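You operate a simulated robot arm through the tools that you are given. There is no shell and no other tool. Be economical: measure what you need, move in short steps, check, and stop when the job is done.

You run a simulated robot arm. Do the job below in one go: nothing can be reset, and whatever is moved stays where it is left.

JOB
Even out the yellow and green carboys with the racking hose.
Fine: orange coupler on the yellow port, purple on the green; the lever under the ledge open for one run, then shut; leave the couplers in their ports. Set down upright: coupler.

It is judged by the outcome, as a careful person would: the job done as asked, and still so three seconds after it is handed in. It fails if anything else is knocked over, pushed out of place, dropped, spilled or broken.

ROBOT AND FRAMES
A 6-joint arm with a two-finger gripper on a trunk, on a base that drives. Base frame: it is fixed to the floor where the robot stands at the start and does not move with it; the origin is under the middle of the robot, x ahead of it, y to its left, z up; the surface under the hand at the start is at about z = 92. Lengths are in cm, angles in rad, forces in N, time in s.
Its first joint turns from -2.897 to 2.897 rad. Places, roughly: carboy [80, -30, 100]; green port [70, -10, 90]; white lever [60, -10, 90]; yellow port [70, -20, 90]. Payload 1.71 kg.
The TCP is the grasp point between the finger pads, 2 cm short of the fingertips. In the tool frame z runs along the fingers and y along their closing line. Largest opening 9.6 cm; the body of the gripper starts 11.3 cm behind the TCP.
Orientation is told as [roll, pitch, yaw] about the base's x, y, z axes, in that order, counted from this pose: with the fingers straight down and closing along the base's y, the tool's x points along the base's -x, its y along +y and its z along -z.

CONTROLS
- The arm moves only by the tool move_arm. Its argument "series" is a list of rows, each a list of 7 numbers: the shift along the tool's x, y, z in cm, then the turn, a rotation vector about the tool's x, y, z in rad, then the closure, from 0 (fully open) to 1 (shut). In form: [[x, y, z, wx, wy, wz, gripper], ...]. A call has 1 to 10 rows; each row shifts and turns the commanded pose from where the row before left it, along the tool's axes as they then stand. Rows are played at 5 a second. More than 5 cm and 0.15 rad between two rows, or a gripper value outside its range, and nothing of the call is played. Where a pose cannot be reached the arm comes as near as it can. A force on the tool above 90 N (or 10 N above the force at the start of the call, whichever is more), or a blocked arm, ends the call early, and 0.2 s more pass. The fingers move at their own pace (about 4.5 cm/s each) and stop on an object; they squeeze with about 33 N. The grip force told is the motor's: it shows also when the fingers shut on nothing. Time passes only in rows, and 0.2 s behind the last, so rows that do not move let the fingers close. The reply holds the time, the measured pose of the TCP, the force on the tool along the base axes, the opening and the grip force, in the units named above and with some noise, with the torque about the TCP (base axes, N m) and any sound that the robot's microphone picked up, and new pictures: "views" is both (left out), scene, wrist or none.
- Cameras (640 x 400 px; columns grow to the right, rows downward): "scene" is now at [7.74, 17.32, 156.9]; the picture's right is [-0.40, -0.92, 0.01], its down [-0.49, 0.21, -0.85] and it looks along [0.78, -0.34, -0.53] (base axes); focal length 288 px, centre (320, 200). "wrist" rides on the gripper at [6.6, 1.4, -14.5] in the tool frame; the picture's right is [-0.21, 0.98, 0.00], its down [-0.88, -0.18, -0.45] and it looks along [-0.44, -0.09, 0.90] (tool axes); focal length 275 px, centre (320, 200). There is no depth. A picture from a camera that has moved, and an enlarged one, comes with that camera's place and axes in the base frame and with its lens.
- raise_lower(by): slides the trunk up (or, below 0, down) by that many cm; the arm and the scene camera ride with it, the base frame stays. It gives what a move gives, with no picture.
- steer(legs): drives the robot by 1 to 6 legs, each [ahead, turn to the left] in cm and rad, along the robot's own axes; the way and the turn of a leg run together, so that a leg with both is an arc; at most 150 cm and 3.142 rad a leg. The arm and the cameras ride along, it lands a little off, and it stops where it bumps. It gives what a move gives, and a new picture of the scene camera.
- head_to(pan, tilt): turns the head with the scene camera to pan (to the left, within 2.496 rad either way) and tilt (down, from -0.506 to 1.204), counted from straight ahead of the robot. It gives what a move gives, and a new picture of the scene camera.
- close_up(camera, box): a new picture of the part [left, top, right, bottom] of that camera's present view, enlarged. No time passes.
- job_done(): hands the job in; it is judged then, once.

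Work in short steps. Places have to be worked out from the pictures, the camera data and where the tool is seen: move nearer, look again, correct. Check each grasp and each placing, and mend what went wrong. You have 120 turns and 260 pictures in all, those below and enlarged ones among them. Open the gripper and draw the arm clear of the work before you hand the job in, unless the task says otherwise; then end with one line.

The tools are called after ">>>" as name(argument=value, ...) on one line, values as JSON. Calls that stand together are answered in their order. move_arm: Moves the arm, as the interface text tells. Its arguments: {"type":"object","properties":{"series":{"type":"array","items":{"type":"array","items":{"type":"number"}}},"views":{"type":"string","enum":["both","scene","wrist","none"]}},"required":["series"]} The other tools are called the same way: raise_lower (by) slides the trunk up or down; steer (legs) drives the base; head_to (pan, tilt) turns the head that bears the scene camera; close_up (camera, box) takes an enlarged picture of a part of a camera's view; job_done () hands the job in.

At the start:

```text
time_s: 0.0
ee_pos: [60.55, -14.5, 120.85]
orientation: [0.0, 0.001, 0.0]
wrist_force: [0.0, -0.1, 0.1]
moment: [-0.03, -0.02, 0.03]
finger_gap: 9.6
gripper_force: 0.1
trunk travel left (down, up): [-15.0, 24.0]
robot x, y, heading: [-0.24, 0.06, -0.0]
head pan, tilt: [-0.41, 0.543]
```

scene: 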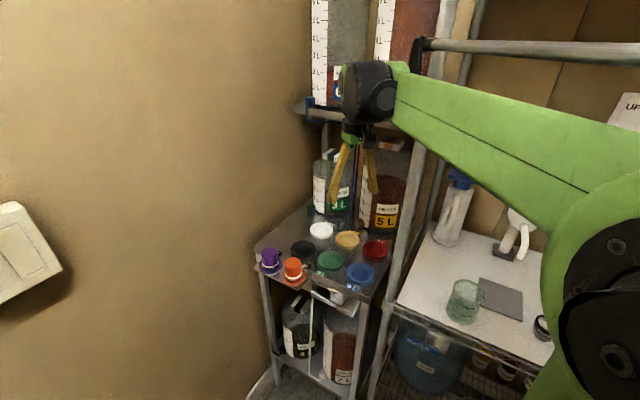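
wrist: 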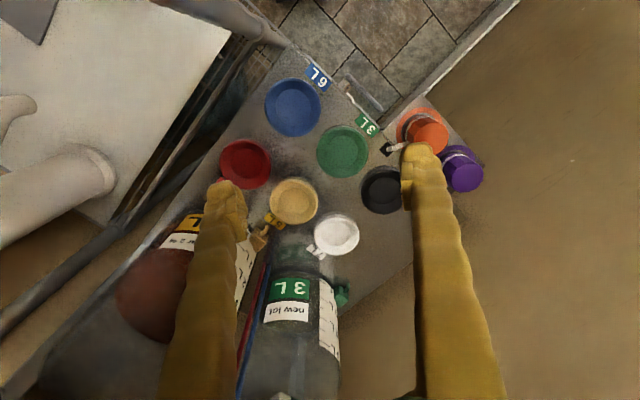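

The pictures show a small table with coloured ports, two couplers (orange, purple) at the near left edge, and a lever below. I take enlarged views first.

>>> close_up(camera="scene", box=[240, 200, 400, 300])

>>> close_up(camera="scene", box=[250, 270, 400, 400])

>>> close_up(camera="wrist", box=[200, 40, 500, 260])

>>> close_up(camera="scene", box=[280, 100, 440, 240])

```text
4.00 times, centred on (320, 250) of scene
camera zoom: at [7.74, 17.32, 156.9], right [-0.4, -0.92, 0.01], down [-0.49, 0.21, -0.85], along [0.78, -0.34, -0.53], focal length 1154 px, centre (320, 0)
```

zoom: 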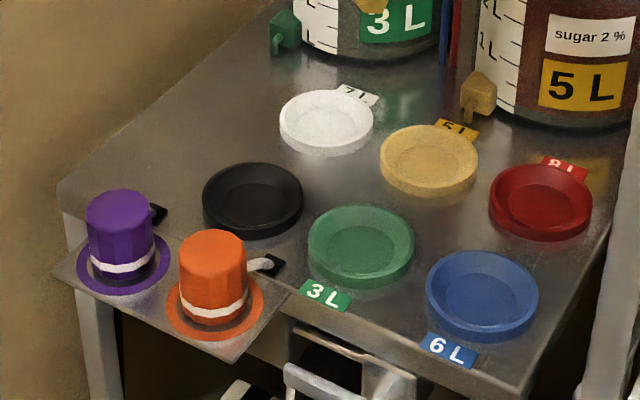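

```text
3.08 times, centred on (325, 335) of scene
camera zoom: at [7.74, 17.32, 156.9], right [-0.4, -0.92, 0.01], down [-0.49, 0.21, -0.85], along [0.78, -0.34, -0.53], focal length 888 px, centre (305, -215)
```

zoom: 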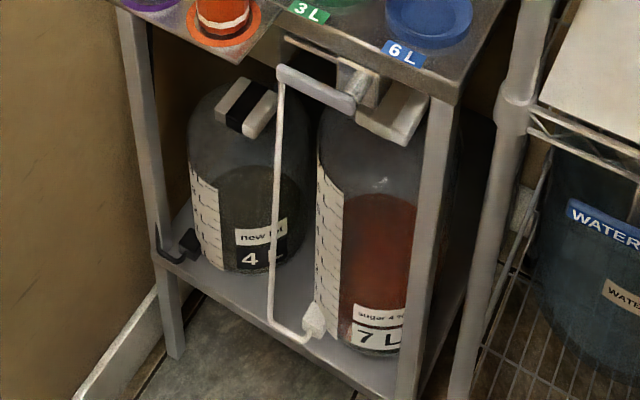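

```text
1.82 times, centred on (350, 150) of wrist
camera zoom: at [54.04, -13.2, 135.48], right [0.21, 0.98, 0.0], down [0.88, -0.18, 0.44], along [0.43, -0.09, -0.9], focal length 500 px, centre (266, 291)
```

zoom: 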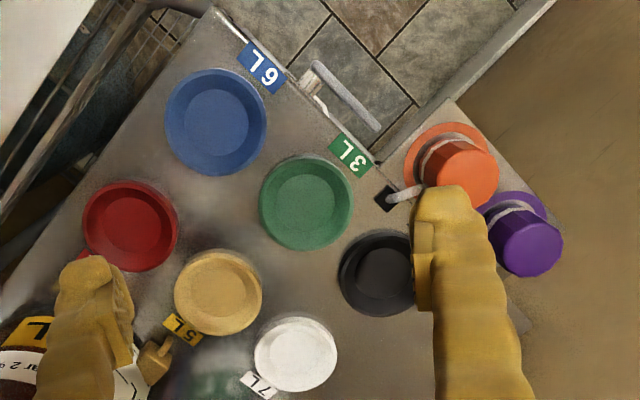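

```text
2.86 times, centred on (360, 170) of scene
camera zoom: at [7.74, 17.32, 156.9], right [-0.4, -0.92, 0.01], down [-0.49, 0.21, -0.85], along [0.78, -0.34, -0.53], focal length 824 px, centre (206, 286)
```

zoom: 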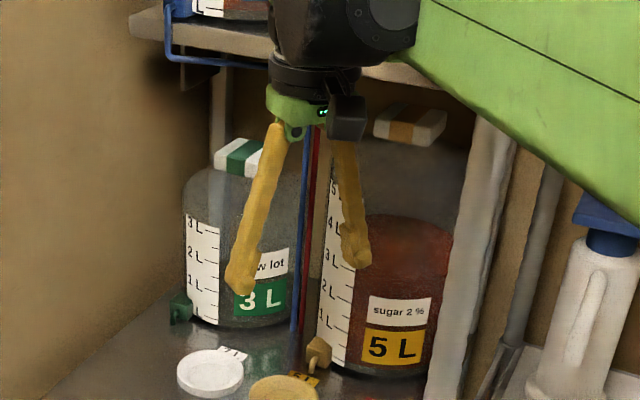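

Table top is about z 92, orange coupler near (66.5,0), purple near (73.5,5), green port (68,-12.5), yellow port (75,-22.5). I look closer at the levels, the couplers and the lever.

>>> close_up(camera="scene", box=[300, 130, 420, 240])

>>> close_up(camera="scene", box=[250, 240, 320, 290])

>>> close_up(camera="scene", box=[300, 270, 370, 320])

>>> head_to(pan=-0.41, tilt=0.3)

```text
3.64 times, centred on (360, 185) of scene
camera zoom: at [7.74, 17.32, 156.9], right [-0.4, -0.92, 0.01], down [-0.49, 0.21, -0.85], along [0.78, -0.34, -0.53], focal length 1049 px, centre (174, 254)
```

zoom: 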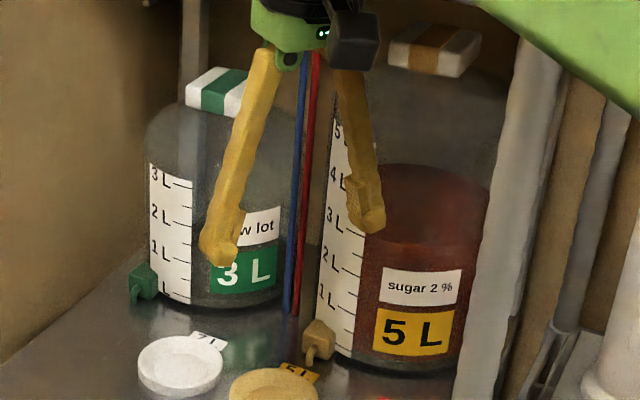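

```text
8.00 times, centred on (285, 265) of scene
camera zoom: at [7.74, 17.32, 156.9], right [-0.4, -0.92, 0.01], down [-0.49, 0.21, -0.85], along [0.78, -0.34, -0.53], focal length 2308 px, centre (600, -320)
```

zoom: 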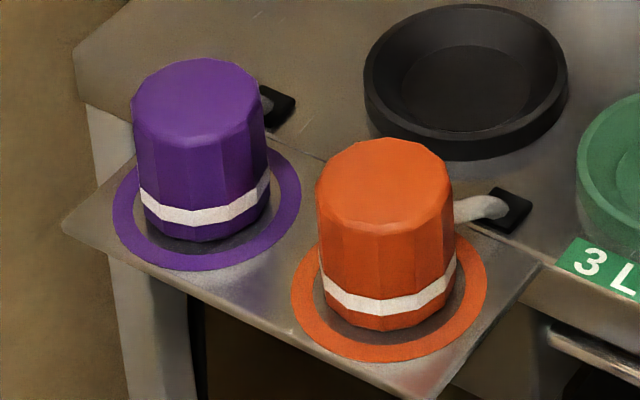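

```text
8.00 times, centred on (335, 295) of scene
camera zoom: at [7.74, 17.32, 156.9], right [-0.4, -0.92, 0.01], down [-0.49, 0.21, -0.85], along [0.78, -0.34, -0.53], focal length 2308 px, centre (200, -560)
```

zoom: 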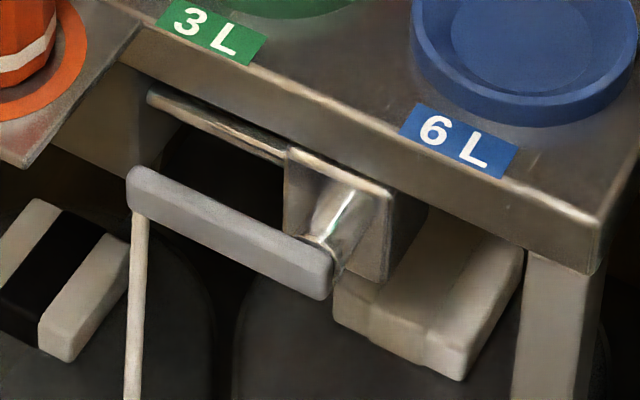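

```text
time_s: 0.8
ee_pos: [58.53, -14.57, 121.94]
orientation: [0.0, -0.018, -0.001]
wrist_force: [-0.9, 1.0, 0.3]
moment: [-0.01, -0.13, -0.01]
finger_gap: 9.62
gripper_force: 0.0
trunk travel left (down, up): [-15.0, 24.0]
robot x, y, heading: [0.32, -0.12, -0.003]
head pan, tilt: [-0.41, 0.3]
camera scene: at [7.31, 17.2, 159.17], right [-0.4, -0.92, 0.0], down [-0.28, 0.12, -0.95], along [0.87, -0.38, -0.31], focal length 288 px, centre (320, 200)
```

scene: 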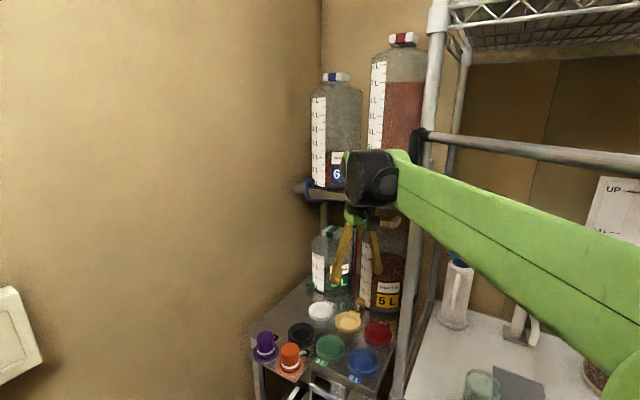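

The green carboy is nearly empty and yellow about 4 L. I rotate the gripper so the fingers close along base x, still high above the table.

>>> move_arm(series=[[0, 0, 0, 0, 0, 0.15, 0], [0, 0, 0, 0, 0, 0.15, 0], [0, 0, 0, 0, 0, 0.15, 0], [0, 0, 0, 0, 0, 0.15, 0], [0, 0, 0, 0, 0, 0.15, 0], [0, 0, 0, 0, 0, 0.15, 0], [0, 0, 0, 0, 0, 0.15, 0], [0, 0, 0, 0, 0, 0.15, 0], [0, 0, 0, 0, 0, 0.15, 0], [0, 0, 0, 0, 0, 0.15, 0]])

>>> head_to(pan=-0.35, tilt=0.6)

```text
time_s: 3.0
ee_pos: [58.83, -14.55, 121.68]
orientation: [0.014, -0.002, -1.502]
wrist_force: [-1.0, 0.2, 0.6]
moment: [-0.02, 0.01, -0.03]
finger_gap: 9.59
gripper_force: 0.1
trunk travel left (down, up): [-15.0, 24.0]
robot x, y, heading: [-0.01, -0.09, -0.003]
head pan, tilt: [-0.41, 0.3]
camera scene: at [8.08, 17.18, 159.13], right [-0.4, -0.92, 0.01], down [-0.29, 0.12, -0.95], along [0.87, -0.38, -0.31], focal length 288 px, centre (320, 200)
camera wrist: at [59.55, -7.94, 136.32], right [0.99, -0.14, 0.01], down [-0.13, -0.89, 0.44], along [-0.05, -0.44, -0.9], focal length 275 px, centre (320, 200)
```

scene: 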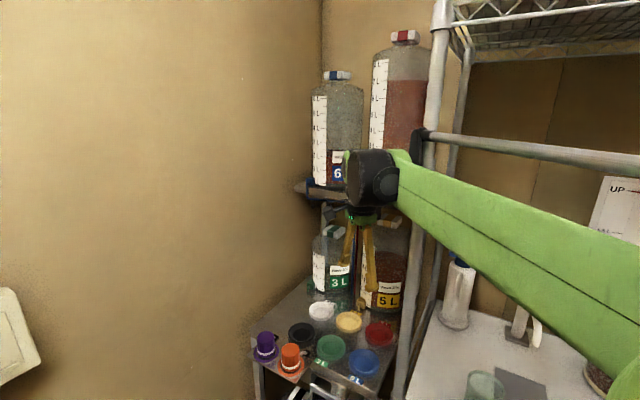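
wrist: 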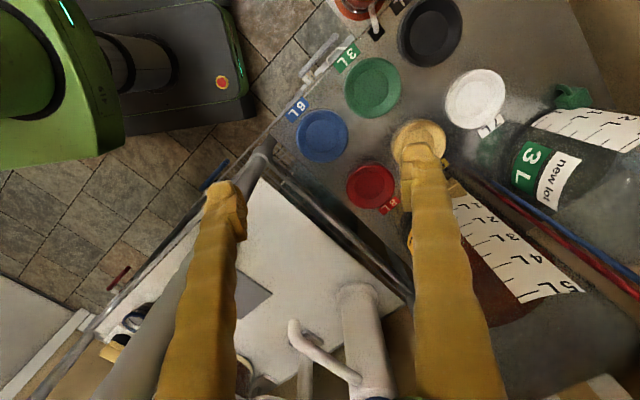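

```text
time_s: 3.8
ee_pos: [58.94, -14.66, 121.7]
orientation: [0.013, -0.002, -1.499]
wrist_force: [0.6, 0.3, -0.9]
moment: [-0.01, 0.0, 0.03]
finger_gap: 9.58
gripper_force: 0.1
trunk travel left (down, up): [-15.0, 24.0]
robot x, y, heading: [-0.09, 0.09, -0.002]
head pan, tilt: [-0.351, 0.6]
camera scene: at [7.77, 17.86, 156.39], right [-0.34, -0.94, 0.01], down [-0.54, 0.19, -0.82], along [0.77, -0.28, -0.58], focal length 288 px, centre (320, 200)
```

scene: 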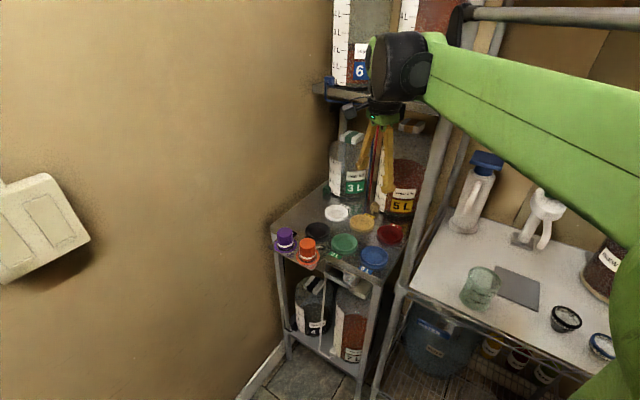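

I move over the orange coupler at (66.4, -0.2), down to z ~110.

>>> move_arm(series=[[2.8, 1.7, 2.4, 0, 0, 0.07, 0], [2.8, 1.7, 2.4, 0, 0, 0, 0], [2.8, 1.7, 2.4, 0, 0, 0, 0], [2.8, 1.7, 2.4, 0, 0, 0, 0], [2.8, 1.7, 2.4, 0, 0, 0, 0], [0, 0, 0, 0, 0, 0, 0]])

```text
time_s: 5.2
ee_pos: [67.32, -0.51, 109.93]
orientation: [0.012, 0.0, -1.568]
wrist_force: [-0.3, 0.1, -0.1]
moment: [-0.04, 0.02, 0.0]
finger_gap: 9.62
gripper_force: 0.0
trunk travel left (down, up): [-15.0, 24.0]
robot x, y, heading: [-0.26, 0.12, -0.0]
head pan, tilt: [-0.351, 0.6]
camera scene: at [7.84, 17.89, 156.38], right [-0.34, -0.94, 0.01], down [-0.54, 0.19, -0.82], along [0.77, -0.28, -0.58], focal length 288 px, centre (320, 200)
camera wrist: at [68.46, 6.14, 124.56], right [0.98, -0.2, 0.01], down [-0.19, -0.88, 0.44], along [-0.08, -0.44, -0.9], focal length 275 px, centre (320, 200)
```

scene: 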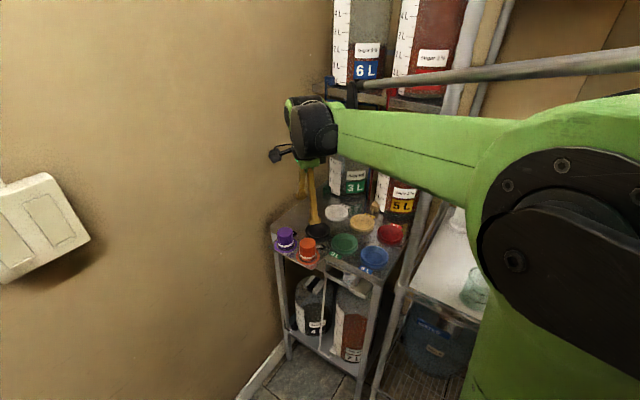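
wrist: 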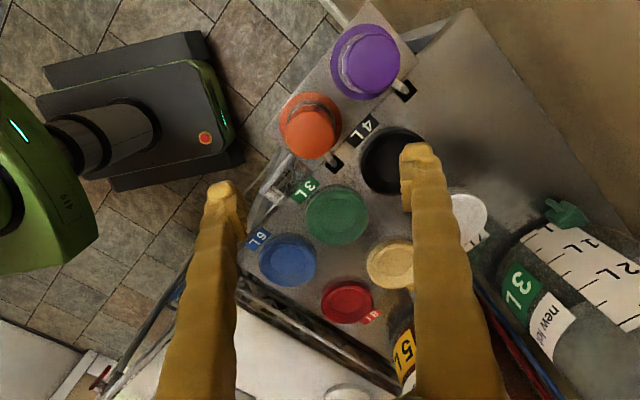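

Orange centre judged at (66.8, 0.4). I centre and descend to z ~101 for a check.

>>> move_arm(series=[[0.9, -0.5, 2.5, 0, 0, 0, 0.15], [0, 0, 3, 0, 0, 0, 0.15], [0, 0, 3.2, 0, 0, 0, 0.15], [0, 0, 0, 0, 0, 0, 0.15]])

>>> close_up(camera="scene", box=[250, 190, 350, 270])

```text
time_s: 6.2
ee_pos: [66.96, 0.33, 101.13]
orientation: [0.014, 0.0, -1.568]
wrist_force: [0.0, 0.7, -0.4]
moment: [-0.02, 0.01, 0.0]
finger_gap: 8.16
gripper_force: 0.1
trunk travel left (down, up): [-15.0, 24.0]
robot x, y, heading: [0.11, 0.11, 0.0]
head pan, tilt: [-0.351, 0.6]
camera scene: at [7.81, 17.87, 156.39], right [-0.34, -0.94, 0.01], down [-0.54, 0.19, -0.82], along [0.77, -0.28, -0.58], focal length 288 px, centre (320, 200)
camera wrist: at [68.03, 7.02, 115.75], right [0.98, -0.2, 0.01], down [-0.19, -0.88, 0.44], along [-0.08, -0.44, -0.9], focal length 275 px, centre (320, 200)
```

scene: 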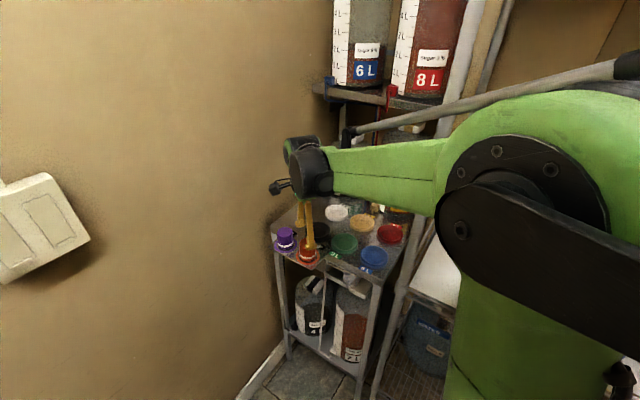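
wrist: 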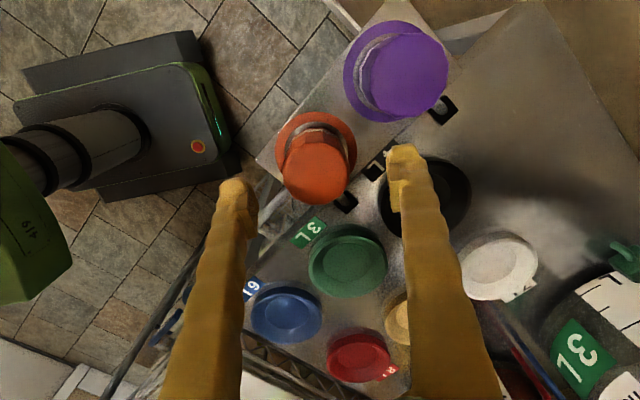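

```text
5.00 times, centred on (300, 230) of scene
camera zoom: at [7.81, 17.87, 156.39], right [-0.34, -0.94, 0.01], down [-0.54, 0.19, -0.82], along [0.77, -0.28, -0.58], focal length 1442 px, centre (420, 50)
```

zoom: 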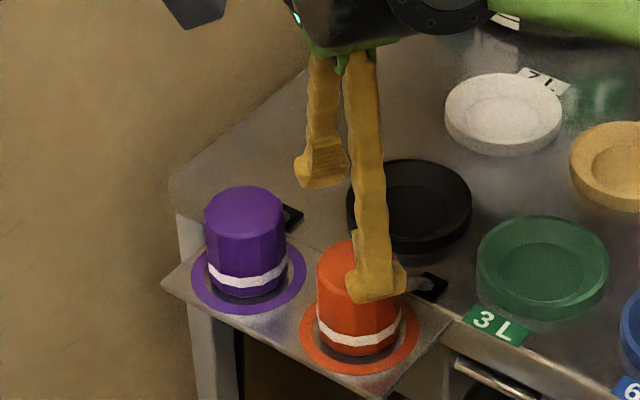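

Centring is good (orange at ~(66.5, 0.35)). I descend to z 96 and close.

>>> move_arm(series=[[0, -0.3, 2.6, 0, 0, 0, 0.15], [0, 0, 2.5, 0, 0, 0, 0.15], [0, 0, 0, 0, 0, 0, 0.15], [0, 0, 0, 0, 0, 0, 1], [0, 0, 0, 0, 0, 0, 1], [0, 0, 0, 0, 0, 0, 1], [0, 0, 0, 0, 0, 0, 1]])

>>> close_up(camera="scene", box=[250, 190, 350, 270])

```text
time_s: 7.8
ee_pos: [66.75, 0.29, 96.07]
orientation: [0.016, 0.001, -1.569]
wrist_force: [0.1, 0.1, -0.6]
moment: [0.0, 0.0, 0.0]
finger_gap: 5.07
gripper_force: 33.0
trunk travel left (down, up): [-15.0, 24.0]
robot x, y, heading: [0.02, -0.12, 0.001]
head pan, tilt: [-0.351, 0.6]
camera scene: at [7.78, 17.87, 156.39], right [-0.34, -0.94, 0.01], down [-0.54, 0.19, -0.82], along [0.77, -0.28, -0.58], focal length 288 px, centre (320, 200)
camera wrist: at [67.81, 6.98, 110.67], right [0.98, -0.2, 0.01], down [-0.19, -0.88, 0.44], along [-0.08, -0.44, -0.9], focal length 275 px, centre (320, 200)
```

scene: 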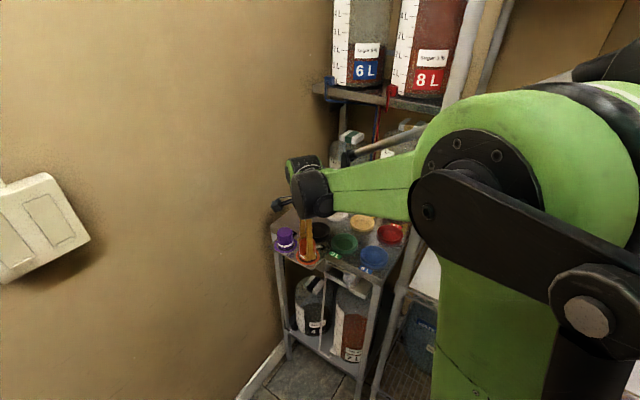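
wrist: 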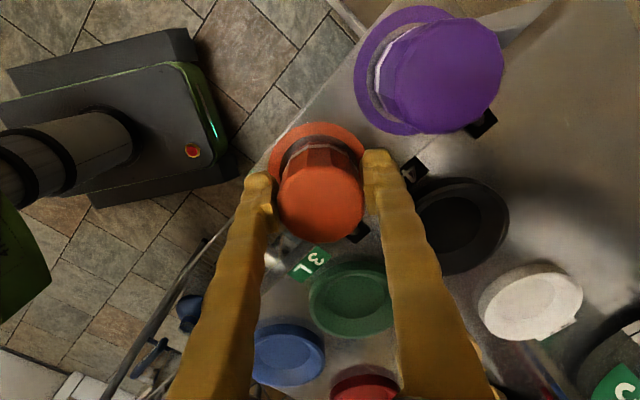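

```text
5.00 times, centred on (300, 230) of scene
camera zoom: at [7.78, 17.87, 156.39], right [-0.34, -0.94, 0.01], down [-0.54, 0.19, -0.82], along [0.77, -0.28, -0.58], focal length 1442 px, centre (420, 50)
```

zoom: 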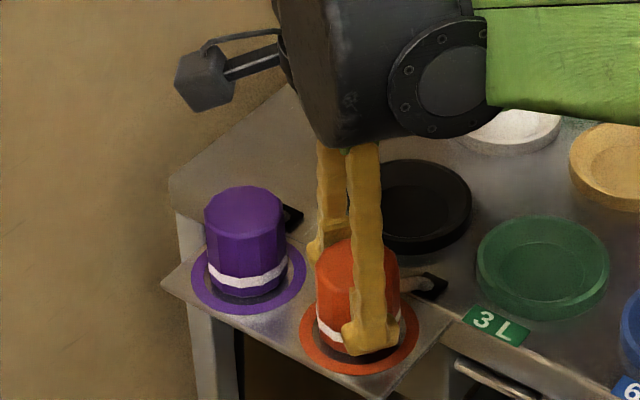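

Gripped at 5.07 cm. Lift by 10 cm slowly and check for tether force.

>>> move_arm(series=[[0, 0, -2, 0, 0, 0, 1], [0, 0, -2.5, 0, 0, 0, 1], [0, 0, -2.5, 0, 0, 0, 1], [0, 0, -3, 0, 0, 0, 1], [0, 0, 0, 0, 0, 0, 1]])

>>> close_up(camera="scene", box=[250, 150, 400, 270])

```text
time_s: 9.0
ee_pos: [66.66, 0.4, 106.11]
orientation: [0.014, 0.001, -1.569]
wrist_force: [0.4, 0.0, -1.4]
moment: [0.02, -0.04, 0.03]
finger_gap: 5.08
gripper_force: 33.1
trunk travel left (down, up): [-15.0, 24.0]
robot x, y, heading: [0.26, -0.05, -0.001]
head pan, tilt: [-0.351, 0.6]
camera scene: at [7.77, 17.87, 156.39], right [-0.34, -0.94, 0.01], down [-0.54, 0.19, -0.82], along [0.77, -0.28, -0.58], focal length 288 px, centre (320, 200)
camera wrist: at [67.73, 6.96, 120.71], right [0.98, -0.2, 0.01], down [-0.19, -0.88, 0.44], along [-0.08, -0.44, -0.9], focal length 275 px, centre (320, 200)
```

scene: 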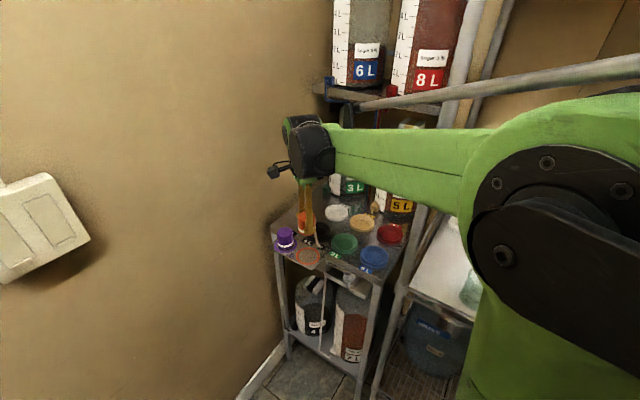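
wrist: 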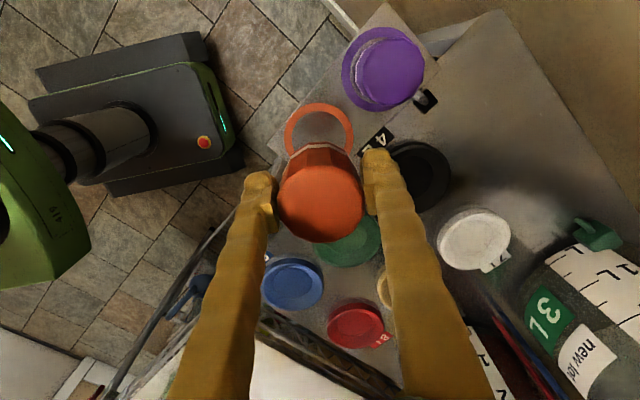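

```text
3.33 times, centred on (325, 210) of scene
camera zoom: at [7.77, 17.87, 156.39], right [-0.34, -0.94, 0.01], down [-0.54, 0.19, -0.82], along [0.77, -0.28, -0.58], focal length 962 px, centre (303, 167)
```

zoom: 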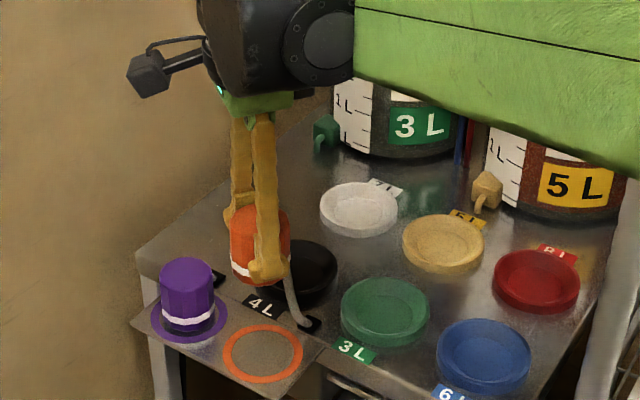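

Held securely; hose follows. I carry it over the yellow port, estimated (74, -21.7), at z ~106.

>>> move_arm(series=[[-3.7, 1.22, 0, 0, 0, 0, 1], [-3.7, 1.22, 0, 0, 0, 0, 1], [-3.7, 1.22, 0, 0, 0, 0, 1], [-3.7, 1.22, 0, 0, 0, 0, 1], [-3.7, 1.22, 0, 0, 0, 0, 1], [-3.6, 1.2, 0, 0, 0, 0, 1], [0, 0, 0, 0, 0, 0, 1]])

>>> close_up(camera="scene", box=[270, 150, 420, 270])

>>> close_up(camera="wrist", box=[220, 50, 420, 250])

```text
time_s: 10.6
ee_pos: [73.96, -21.8, 106.1]
orientation: [0.013, 0.0, -1.569]
wrist_force: [0.1, 0.3, -1.7]
moment: [0.02, 0.03, 0.02]
finger_gap: 5.04
gripper_force: 32.8
trunk travel left (down, up): [-15.0, 24.0]
robot x, y, heading: [-0.1, 0.1, 0.002]
head pan, tilt: [-0.351, 0.6]
camera scene: at [7.84, 17.82, 156.39], right [-0.34, -0.94, 0.01], down [-0.54, 0.19, -0.82], along [0.77, -0.28, -0.58], focal length 288 px, centre (320, 200)
camera wrist: at [75.0, -15.22, 120.7], right [0.98, -0.2, 0.01], down [-0.19, -0.88, 0.44], along [-0.08, -0.44, -0.9], focal length 275 px, centre (320, 200)
```

scene: 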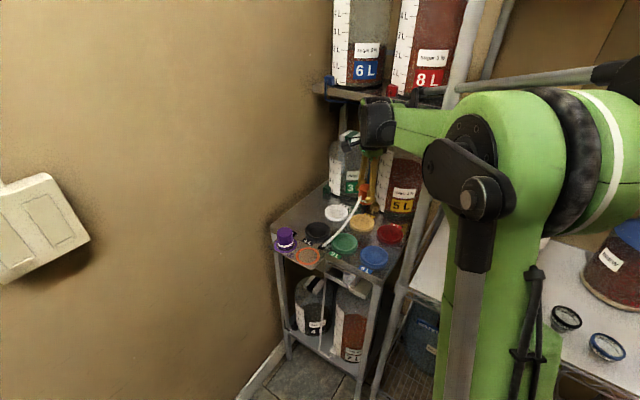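
wrist: 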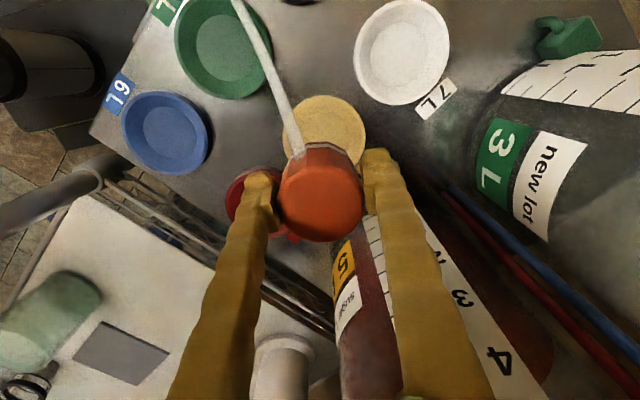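

```text
3.33 times, centred on (345, 210) of scene
camera zoom: at [7.84, 17.82, 156.39], right [-0.34, -0.94, 0.01], down [-0.54, 0.19, -0.82], along [0.77, -0.28, -0.58], focal length 962 px, centre (237, 167)
```

zoom: 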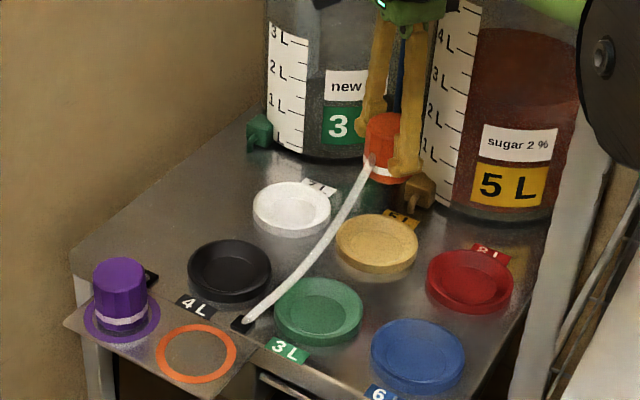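

```text
2.00 times, centred on (320, 150) of wrist
camera zoom: at [75.0, -15.22, 120.7], right [0.98, -0.2, 0.01], down [-0.19, -0.88, 0.44], along [-0.08, -0.44, -0.9], focal length 551 px, centre (320, 300)
```

zoom: 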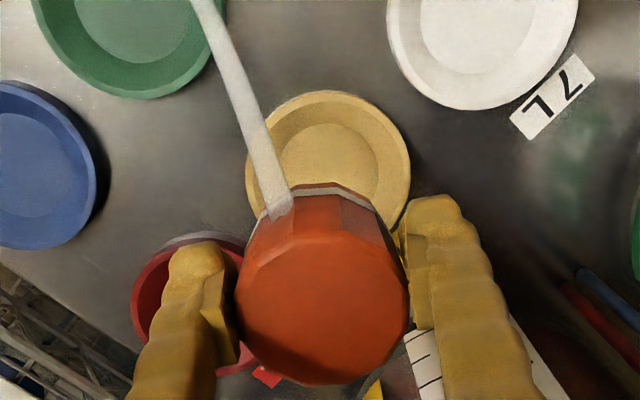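

Yellow port centre judged (74.5, -21.55). I shift +0.5 in x, +0.1 in y and descend to z ~99 for a check.

>>> move_arm(series=[[0.1, 0.5, 1.5, 0, 0, 0, 1], [0, 0, 3, 0, 0, 0, 1], [0, 0, 2, 0, 0, 0, 1], [0, 0, 0, 0, 0, 0, 1]])

>>> close_up(camera="scene", box=[320, 180, 400, 250])

>>> close_up(camera="wrist", box=[220, 50, 420, 250])

```text
time_s: 11.6
ee_pos: [74.61, -21.65, 99.54]
orientation: [0.012, 0.001, -1.568]
wrist_force: [0.1, 0.2, -1.2]
moment: [0.01, -0.02, -0.03]
finger_gap: 5.07
gripper_force: 32.6
trunk travel left (down, up): [-15.0, 24.0]
robot x, y, heading: [0.13, 0.11, 0.003]
head pan, tilt: [-0.351, 0.6]
camera scene: at [7.82, 17.85, 156.39], right [-0.34, -0.94, 0.01], down [-0.54, 0.19, -0.82], along [0.77, -0.28, -0.58], focal length 288 px, centre (320, 200)
camera wrist: at [75.67, -15.01, 114.23], right [0.98, -0.2, 0.01], down [-0.19, -0.88, 0.44], along [-0.08, -0.44, -0.9], focal length 275 px, centre (320, 200)
```

scene: 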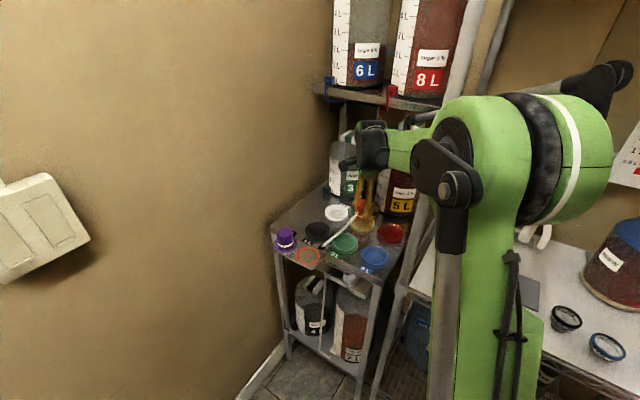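
wrist: 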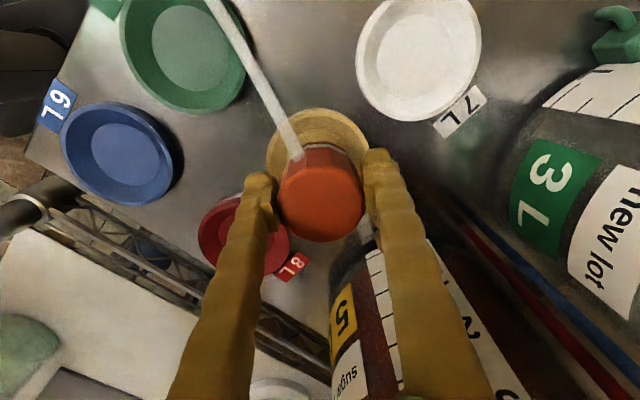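

```text
5.71 times, centred on (360, 215) of scene
camera zoom: at [7.82, 17.85, 156.39], right [-0.34, -0.94, 0.01], down [-0.54, 0.19, -0.82], along [0.77, -0.28, -0.58], focal length 1648 px, centre (91, 114)
```

zoom: 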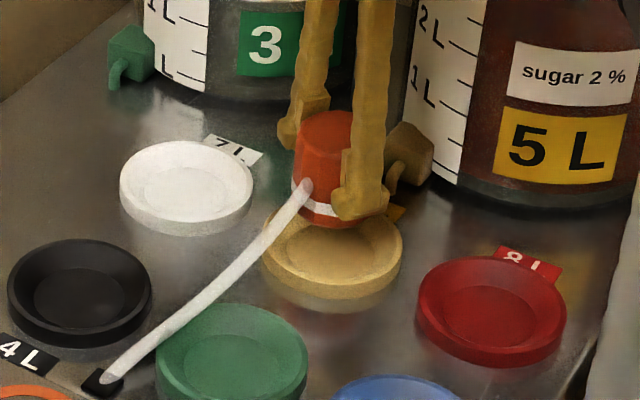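

```text
2.00 times, centred on (320, 150) of wrist
camera zoom: at [75.67, -15.01, 114.23], right [0.98, -0.2, 0.01], down [-0.19, -0.88, 0.44], along [-0.08, -0.44, -0.9], focal length 551 px, centre (320, 300)
```

zoom: 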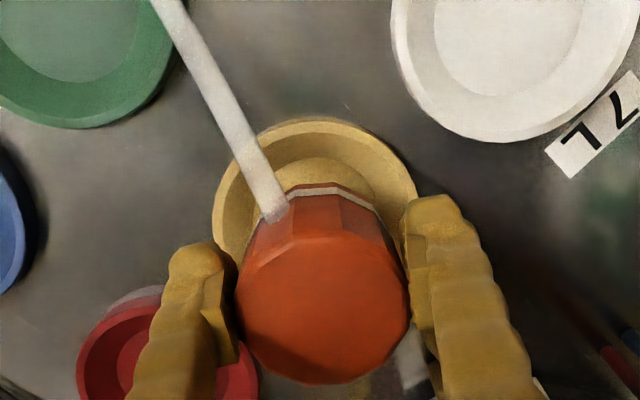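

Alignment confirmed (port (74.4,-21.5), coupler (74.6,-21.6)). I lower in small steps.

>>> move_arm(series=[[0, -0.1, 1.0, 0, 0, 0, 1], [0, 0, 0.8, 0, 0, 0, 1], [0, 0, 0.5, 0, 0, 0, 1], [0, 0, 0, 0, 0, 0, 1]])

>>> close_up(camera="scene", box=[320, 180, 400, 250])

```text
time_s: 12.6
ee_pos: [74.45, -21.61, 97.35]
orientation: [0.014, -0.001, -1.57]
wrist_force: [0.2, -0.3, -1.6]
moment: [0.02, -0.02, 0.03]
finger_gap: 5.06
gripper_force: 33.3
trunk travel left (down, up): [-15.0, 24.0]
robot x, y, heading: [-0.4, -0.14, -0.004]
head pan, tilt: [-0.351, 0.6]
camera scene: at [7.81, 17.86, 156.39], right [-0.34, -0.94, 0.01], down [-0.54, 0.19, -0.82], along [0.77, -0.28, -0.58], focal length 288 px, centre (320, 200)
camera wrist: at [75.55, -14.97, 111.98], right [0.98, -0.2, 0.01], down [-0.19, -0.88, 0.44], along [-0.08, -0.44, -0.9], focal length 275 px, centre (320, 200)
```

scene: 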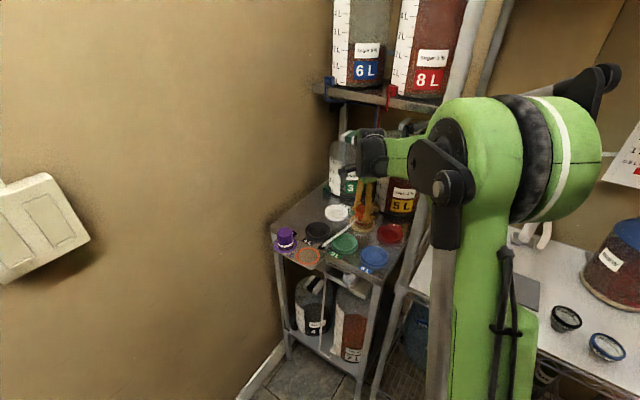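
wrist: 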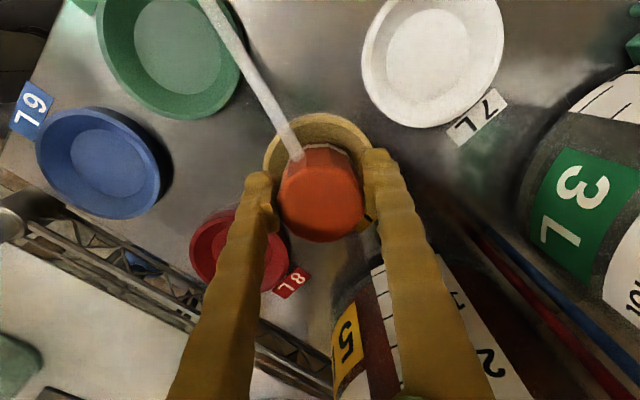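

```text
5.71 times, centred on (360, 215) of scene
camera zoom: at [7.81, 17.86, 156.39], right [-0.34, -0.94, 0.01], down [-0.54, 0.19, -0.82], along [0.77, -0.28, -0.58], focal length 1648 px, centre (91, 114)
```

zoom: 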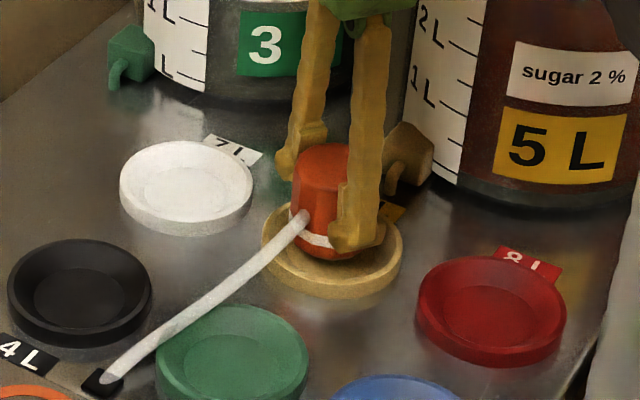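

Coupler is centred over the dish, still free. Lower further in small steps watching the force.

>>> move_arm(series=[[0, 0, 0.4, 0, 0, 0, 1], [0, 0, 0.3, 0, 0, 0, 1], [0, 0, 0, 0, 0, 0, 1]], views="none")

```text
time_s: 13.4
ee_pos: [74.46, -21.51, 96.58]
orientation: [0.014, 0.0, -1.57]
wrist_force: [0.1, -0.3, -1.3]
moment: [0.01, 0.0, -0.02]
finger_gap: 5.05
gripper_force: 33.0
trunk travel left (down, up): [-15.0, 24.0]
robot x, y, heading: [-0.26, -0.34, -0.003]
head pan, tilt: [-0.351, 0.6]
```

>>> move_arm(series=[[0, 0, 0.25, 0, 0, 0, 1], [0, 0, 0.25, 0, 0, 0, 1], [0, 0, 0, 0, 0, 0, 1]], views="wrist")

>>> close_up(camera="scene", box=[320, 180, 400, 250])

```text
time_s: 14.2
ee_pos: [74.46, -21.61, 96.17]
orientation: [0.014, 0.0, -1.568]
wrist_force: [1.8, -1.6, 9.8]
moment: [-0.01, -0.26, -0.04]
finger_gap: 5.04
gripper_force: 32.9
trunk travel left (down, up): [-15.0, 24.0]
robot x, y, heading: [-0.3, -0.1, -0.003]
head pan, tilt: [-0.351, 0.6]
camera wrist: at [75.52, -14.97, 110.83], right [0.98, -0.2, 0.01], down [-0.19, -0.88, 0.44], along [-0.08, -0.44, -0.9], focal length 275 px, centre (320, 200)
```

wrist: 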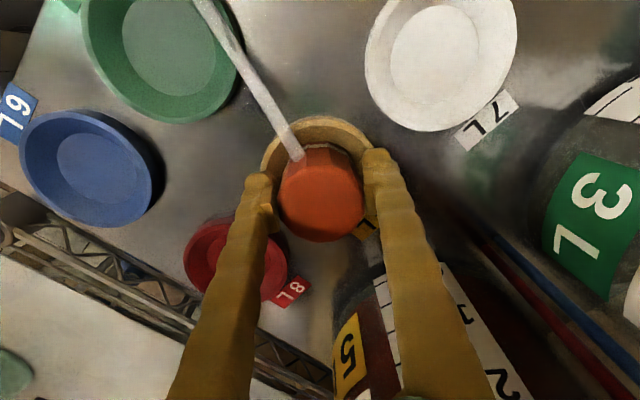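

```text
5.71 times, centred on (360, 215) of scene
camera zoom: at [7.75, 17.87, 156.4], right [-0.34, -0.94, 0.01], down [-0.54, 0.19, -0.82], along [0.77, -0.28, -0.58], focal length 1648 px, centre (91, 114)
```

zoom: 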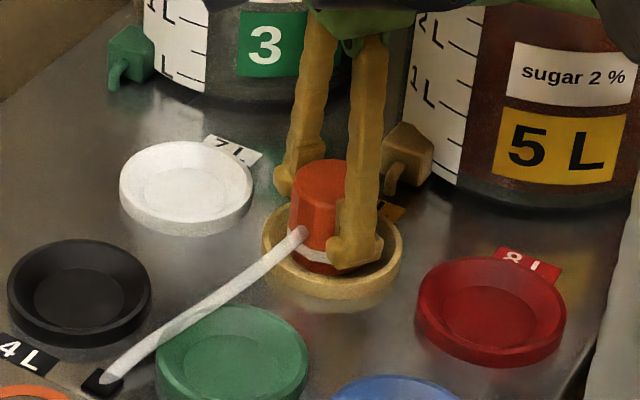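

Contact at z 96.17 with ~11 N: seated on the port floor. I press a hair and open slowly.

>>> move_arm(series=[[0, 0, 0.1, 0, 0, 0, 1], [0, 0, 0, 0, 0, 0, 0.4], [0, 0, 0, 0, 0, 0, 0.3], [0, 0, 0, 0, 0, 0, 0.25], [0, 0, -2, 0, 0, 0, 0.25], [0, 0, -3, 0, 0, 0, 0.2], [0, 0, -4, 0, 0, 0, 0.2]])

>>> close_up(camera="scene", box=[320, 180, 400, 250])

>>> close_up(camera="wrist", box=[220, 50, 420, 250])

```text
time_s: 15.8
ee_pos: [74.38, -21.61, 105.02]
orientation: [0.015, 0.001, -1.572]
wrist_force: [0.1, 0.6, -0.6]
moment: [0.01, 0.05, 0.0]
finger_gap: 7.67
gripper_force: 0.2
trunk travel left (down, up): [-15.0, 24.0]
robot x, y, heading: [-0.19, -0.36, -0.002]
head pan, tilt: [-0.351, 0.6]
camera scene: at [7.82, 17.85, 156.39], right [-0.34, -0.94, 0.01], down [-0.54, 0.19, -0.82], along [0.77, -0.28, -0.58], focal length 288 px, centre (320, 200)
camera wrist: at [75.46, -15.06, 119.66], right [0.98, -0.2, 0.01], down [-0.19, -0.88, 0.44], along [-0.08, -0.44, -0.9], focal length 275 px, centre (320, 200)
```

scene: 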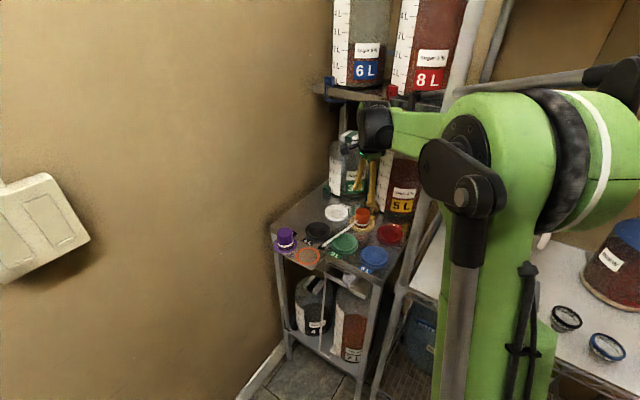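
wrist: 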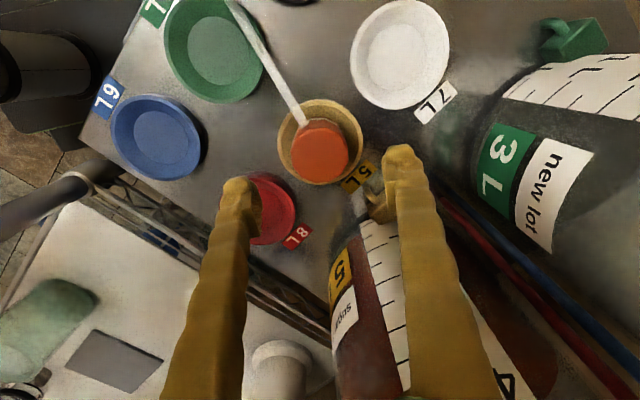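

```text
5.71 times, centred on (360, 215) of scene
camera zoom: at [7.82, 17.85, 156.39], right [-0.34, -0.94, 0.01], down [-0.54, 0.19, -0.82], along [0.77, -0.28, -0.58], focal length 1648 px, centre (91, 114)
```

zoom: 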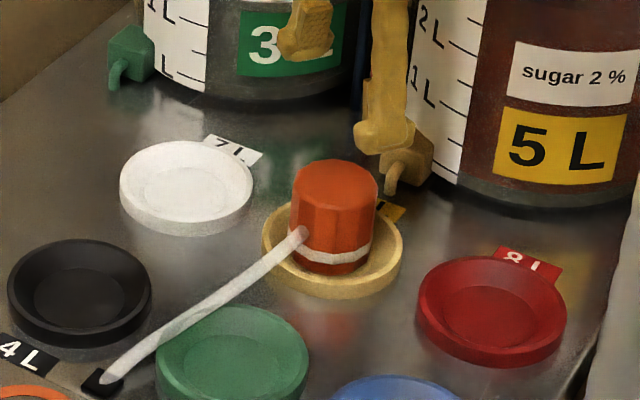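

```text
2.00 times, centred on (320, 150) of wrist
camera zoom: at [75.46, -15.06, 119.66], right [0.98, -0.2, 0.01], down [-0.19, -0.88, 0.44], along [-0.08, -0.44, -0.9], focal length 551 px, centre (320, 300)
```

zoom: 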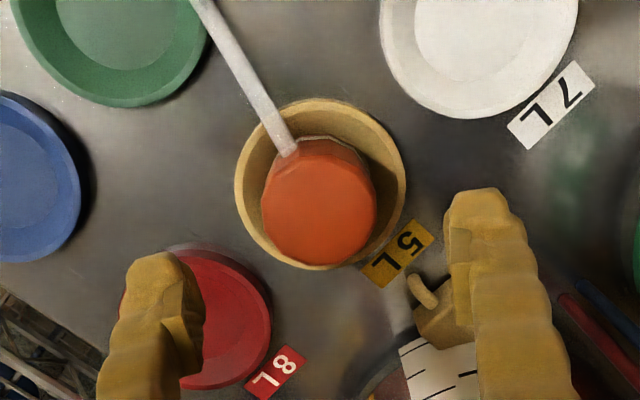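

Orange is seated upright in the yellow port. I move the hand back toward purple while raising, then begin turning so the fingers close along base y (away from wall and hose).

>>> move_arm(series=[[4.3, -0.4, -1.2, 0, 0, 0, 0.2], [4.3, -0.4, -1.2, 0, 0, 0, 0.2], [4.3, -0.4, -1.2, 0, 0, 0, 0.2], [4.3, -0.4, -1, 0, 0, 0, 0.2], [4.3, -0.4, 0, 0, 0, 0, 0.2], [0, 0, 0, 0, 0, -0.15, 0.2], [0, 0, 0, 0, 0, -0.15, 0.2], [0, 0, 0, 0, 0, -0.15, 0.2], [0, 0, 0, 0, 0, -0.15, 0.2], [0, 0, 0, 0, 0, -0.15, 0.2]], views="none")

>>> move_arm(series=[[0, 0, 0, 0, 0, -0.15, 0.2], [0, 0, 0, 0, 0, -0.15, 0.2], [0, 0, 0, 0, 0, -0.15, 0.2], [0, 0, 0, 0, 0, -0.15, 0.2], [0, 0, 0, 0, 0, -0.15, 0.2], [0, 0, 0, 0, 0, -0.15, 0.2], [0, 0, 0, 0, 0, -0.07, 0.2], [0, 0, 0, 0, 0, 0, 0.2]])

```text
time_s: 18.0
ee_pos: [72.21, -0.11, 109.55]
orientation: [0.01, -0.01, -0.816]
wrist_force: [-0.5, 0.3, 0.9]
moment: [-0.03, -0.02, 0.0]
finger_gap: 7.7
gripper_force: 0.1
trunk travel left (down, up): [-15.0, 24.0]
robot x, y, heading: [0.27, -0.24, -0.003]
head pan, tilt: [-0.351, 0.6]
```

```text
time_s: 19.8
ee_pos: [72.16, -0.16, 109.66]
orientation: [-0.002, -0.013, 0.151]
wrist_force: [-0.9, 0.3, -0.8]
moment: [0.03, -0.03, 0.04]
finger_gap: 7.68
gripper_force: 0.0
trunk travel left (down, up): [-15.0, 24.0]
robot x, y, heading: [0.13, -0.12, -0.0]
head pan, tilt: [-0.351, 0.6]
camera scene: at [7.79, 17.87, 156.39], right [-0.34, -0.94, 0.01], down [-0.54, 0.19, -0.82], along [0.77, -0.28, -0.58], focal length 288 px, centre (320, 200)
camera wrist: at [65.27, 0.33, 124.13], right [0.06, 1.0, 0.0], down [0.89, -0.05, 0.46], along [0.46, -0.03, -0.89], focal length 275 px, centre (320, 200)
```

scene: 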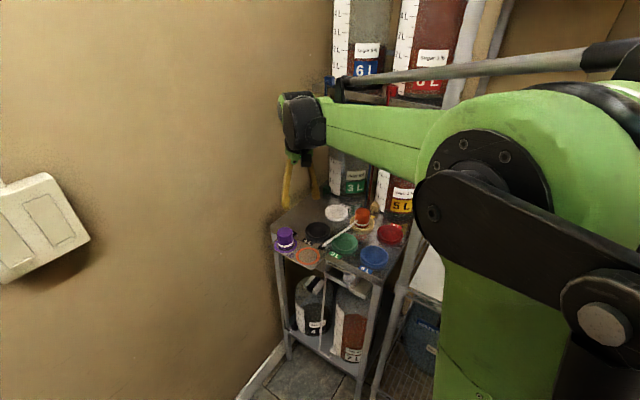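
wrist: 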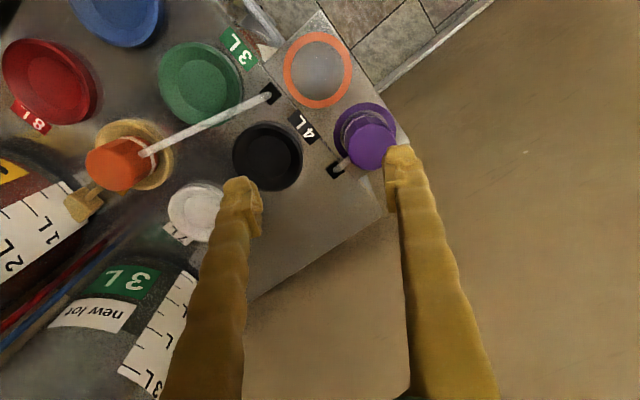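

Purple judged at (73.5, 4.7). I move above it to z ~101.

>>> move_arm(series=[[-1, 2.3, 0, 0, 0, 0, 0.15], [-1, 2.3, 2.6, 0, 0, 0, 0.15], [0, 0, 3, 0, 0, 0, 0.15], [0, 0, 3, 0, 0, 0, 0.15], [0, 0, 0, 0, 0, 0, 0.15]])

>>> close_up(camera="scene", box=[250, 190, 350, 270])

```text
time_s: 21.0
ee_pos: [73.74, 4.75, 100.89]
orientation: [-0.003, -0.013, 0.149]
wrist_force: [-0.1, 0.2, -0.2]
moment: [0.01, 0.01, -0.02]
finger_gap: 8.17
gripper_force: 0.0
trunk travel left (down, up): [-15.0, 24.0]
robot x, y, heading: [0.05, -0.08, 0.001]
head pan, tilt: [-0.351, 0.6]
camera scene: at [7.81, 17.87, 156.39], right [-0.34, -0.94, 0.01], down [-0.54, 0.19, -0.82], along [0.77, -0.28, -0.58], focal length 288 px, centre (320, 200)
camera wrist: at [66.66, 5.21, 115.42], right [0.06, 1.0, 0.0], down [0.89, -0.05, 0.46], along [0.46, -0.03, -0.89], focal length 275 px, centre (320, 200)
```

scene: 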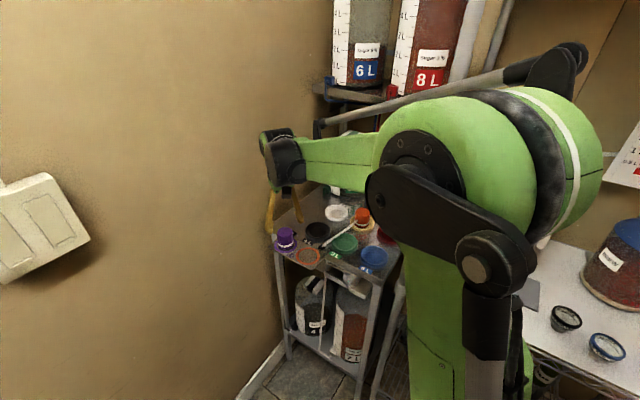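
wrist: 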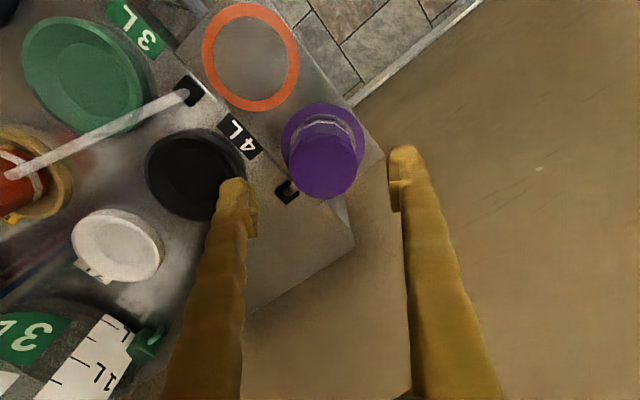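

```text
5.00 times, centred on (300, 230) of scene
camera zoom: at [7.81, 17.87, 156.39], right [-0.34, -0.94, 0.01], down [-0.54, 0.19, -0.82], along [0.77, -0.28, -0.58], focal length 1442 px, centre (420, 50)
```

zoom: 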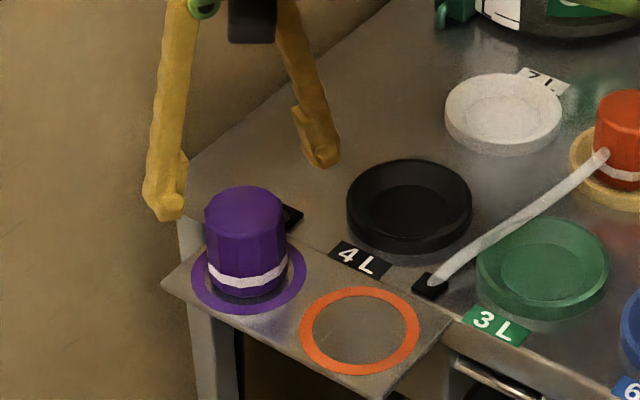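

Purple refined to (73.3, 4.95). Small correction, descend to z 96, close.

>>> move_arm(series=[[0.37, 0.25, 2.5, 0, 0, 0, 0.15], [0, 0, 2.4, 0, 0, 0, 0.15], [0, 0, 0, 0, 0, 0, 0.15], [0, 0, 0, 0, 0, 0, 1], [0, 0, 0, 0, 0, 0, 1], [0, 0, 0, 0, 0, 0, 1], [0, 0, 0, 0, 0, 0, 1]], views="wrist")

>>> close_up(camera="scene", box=[250, 190, 350, 270])

```text
time_s: 22.6
ee_pos: [73.32, 4.79, 96.1]
orientation: [-0.001, -0.015, 0.151]
wrist_force: [-0.1, 0.9, -0.4]
moment: [0.01, -0.04, 0.02]
finger_gap: 5.11
gripper_force: 33.1
trunk travel left (down, up): [-15.0, 24.0]
robot x, y, heading: [-0.21, 0.13, 0.003]
head pan, tilt: [-0.351, 0.6]
camera wrist: at [66.34, 5.31, 110.6], right [0.06, 1.0, 0.0], down [0.89, -0.05, 0.46], along [0.46, -0.03, -0.89], focal length 275 px, centre (320, 200)
```

wrist: 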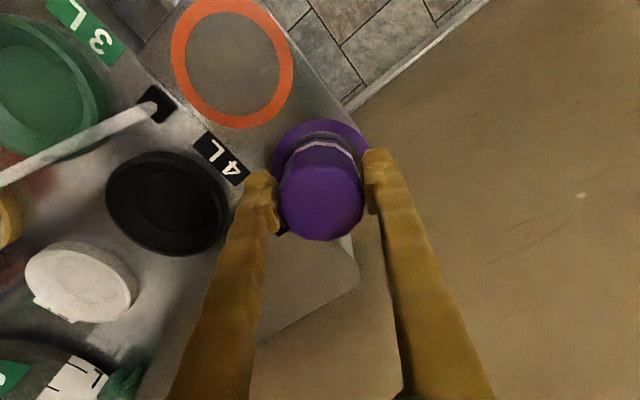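

```text
5.00 times, centred on (300, 230) of scene
camera zoom: at [7.78, 17.87, 156.39], right [-0.34, -0.94, 0.01], down [-0.54, 0.19, -0.82], along [0.77, -0.28, -0.58], focal length 1442 px, centre (420, 50)
```

zoom: 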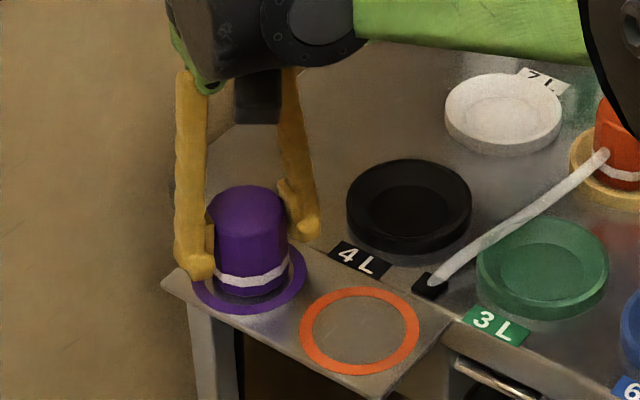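

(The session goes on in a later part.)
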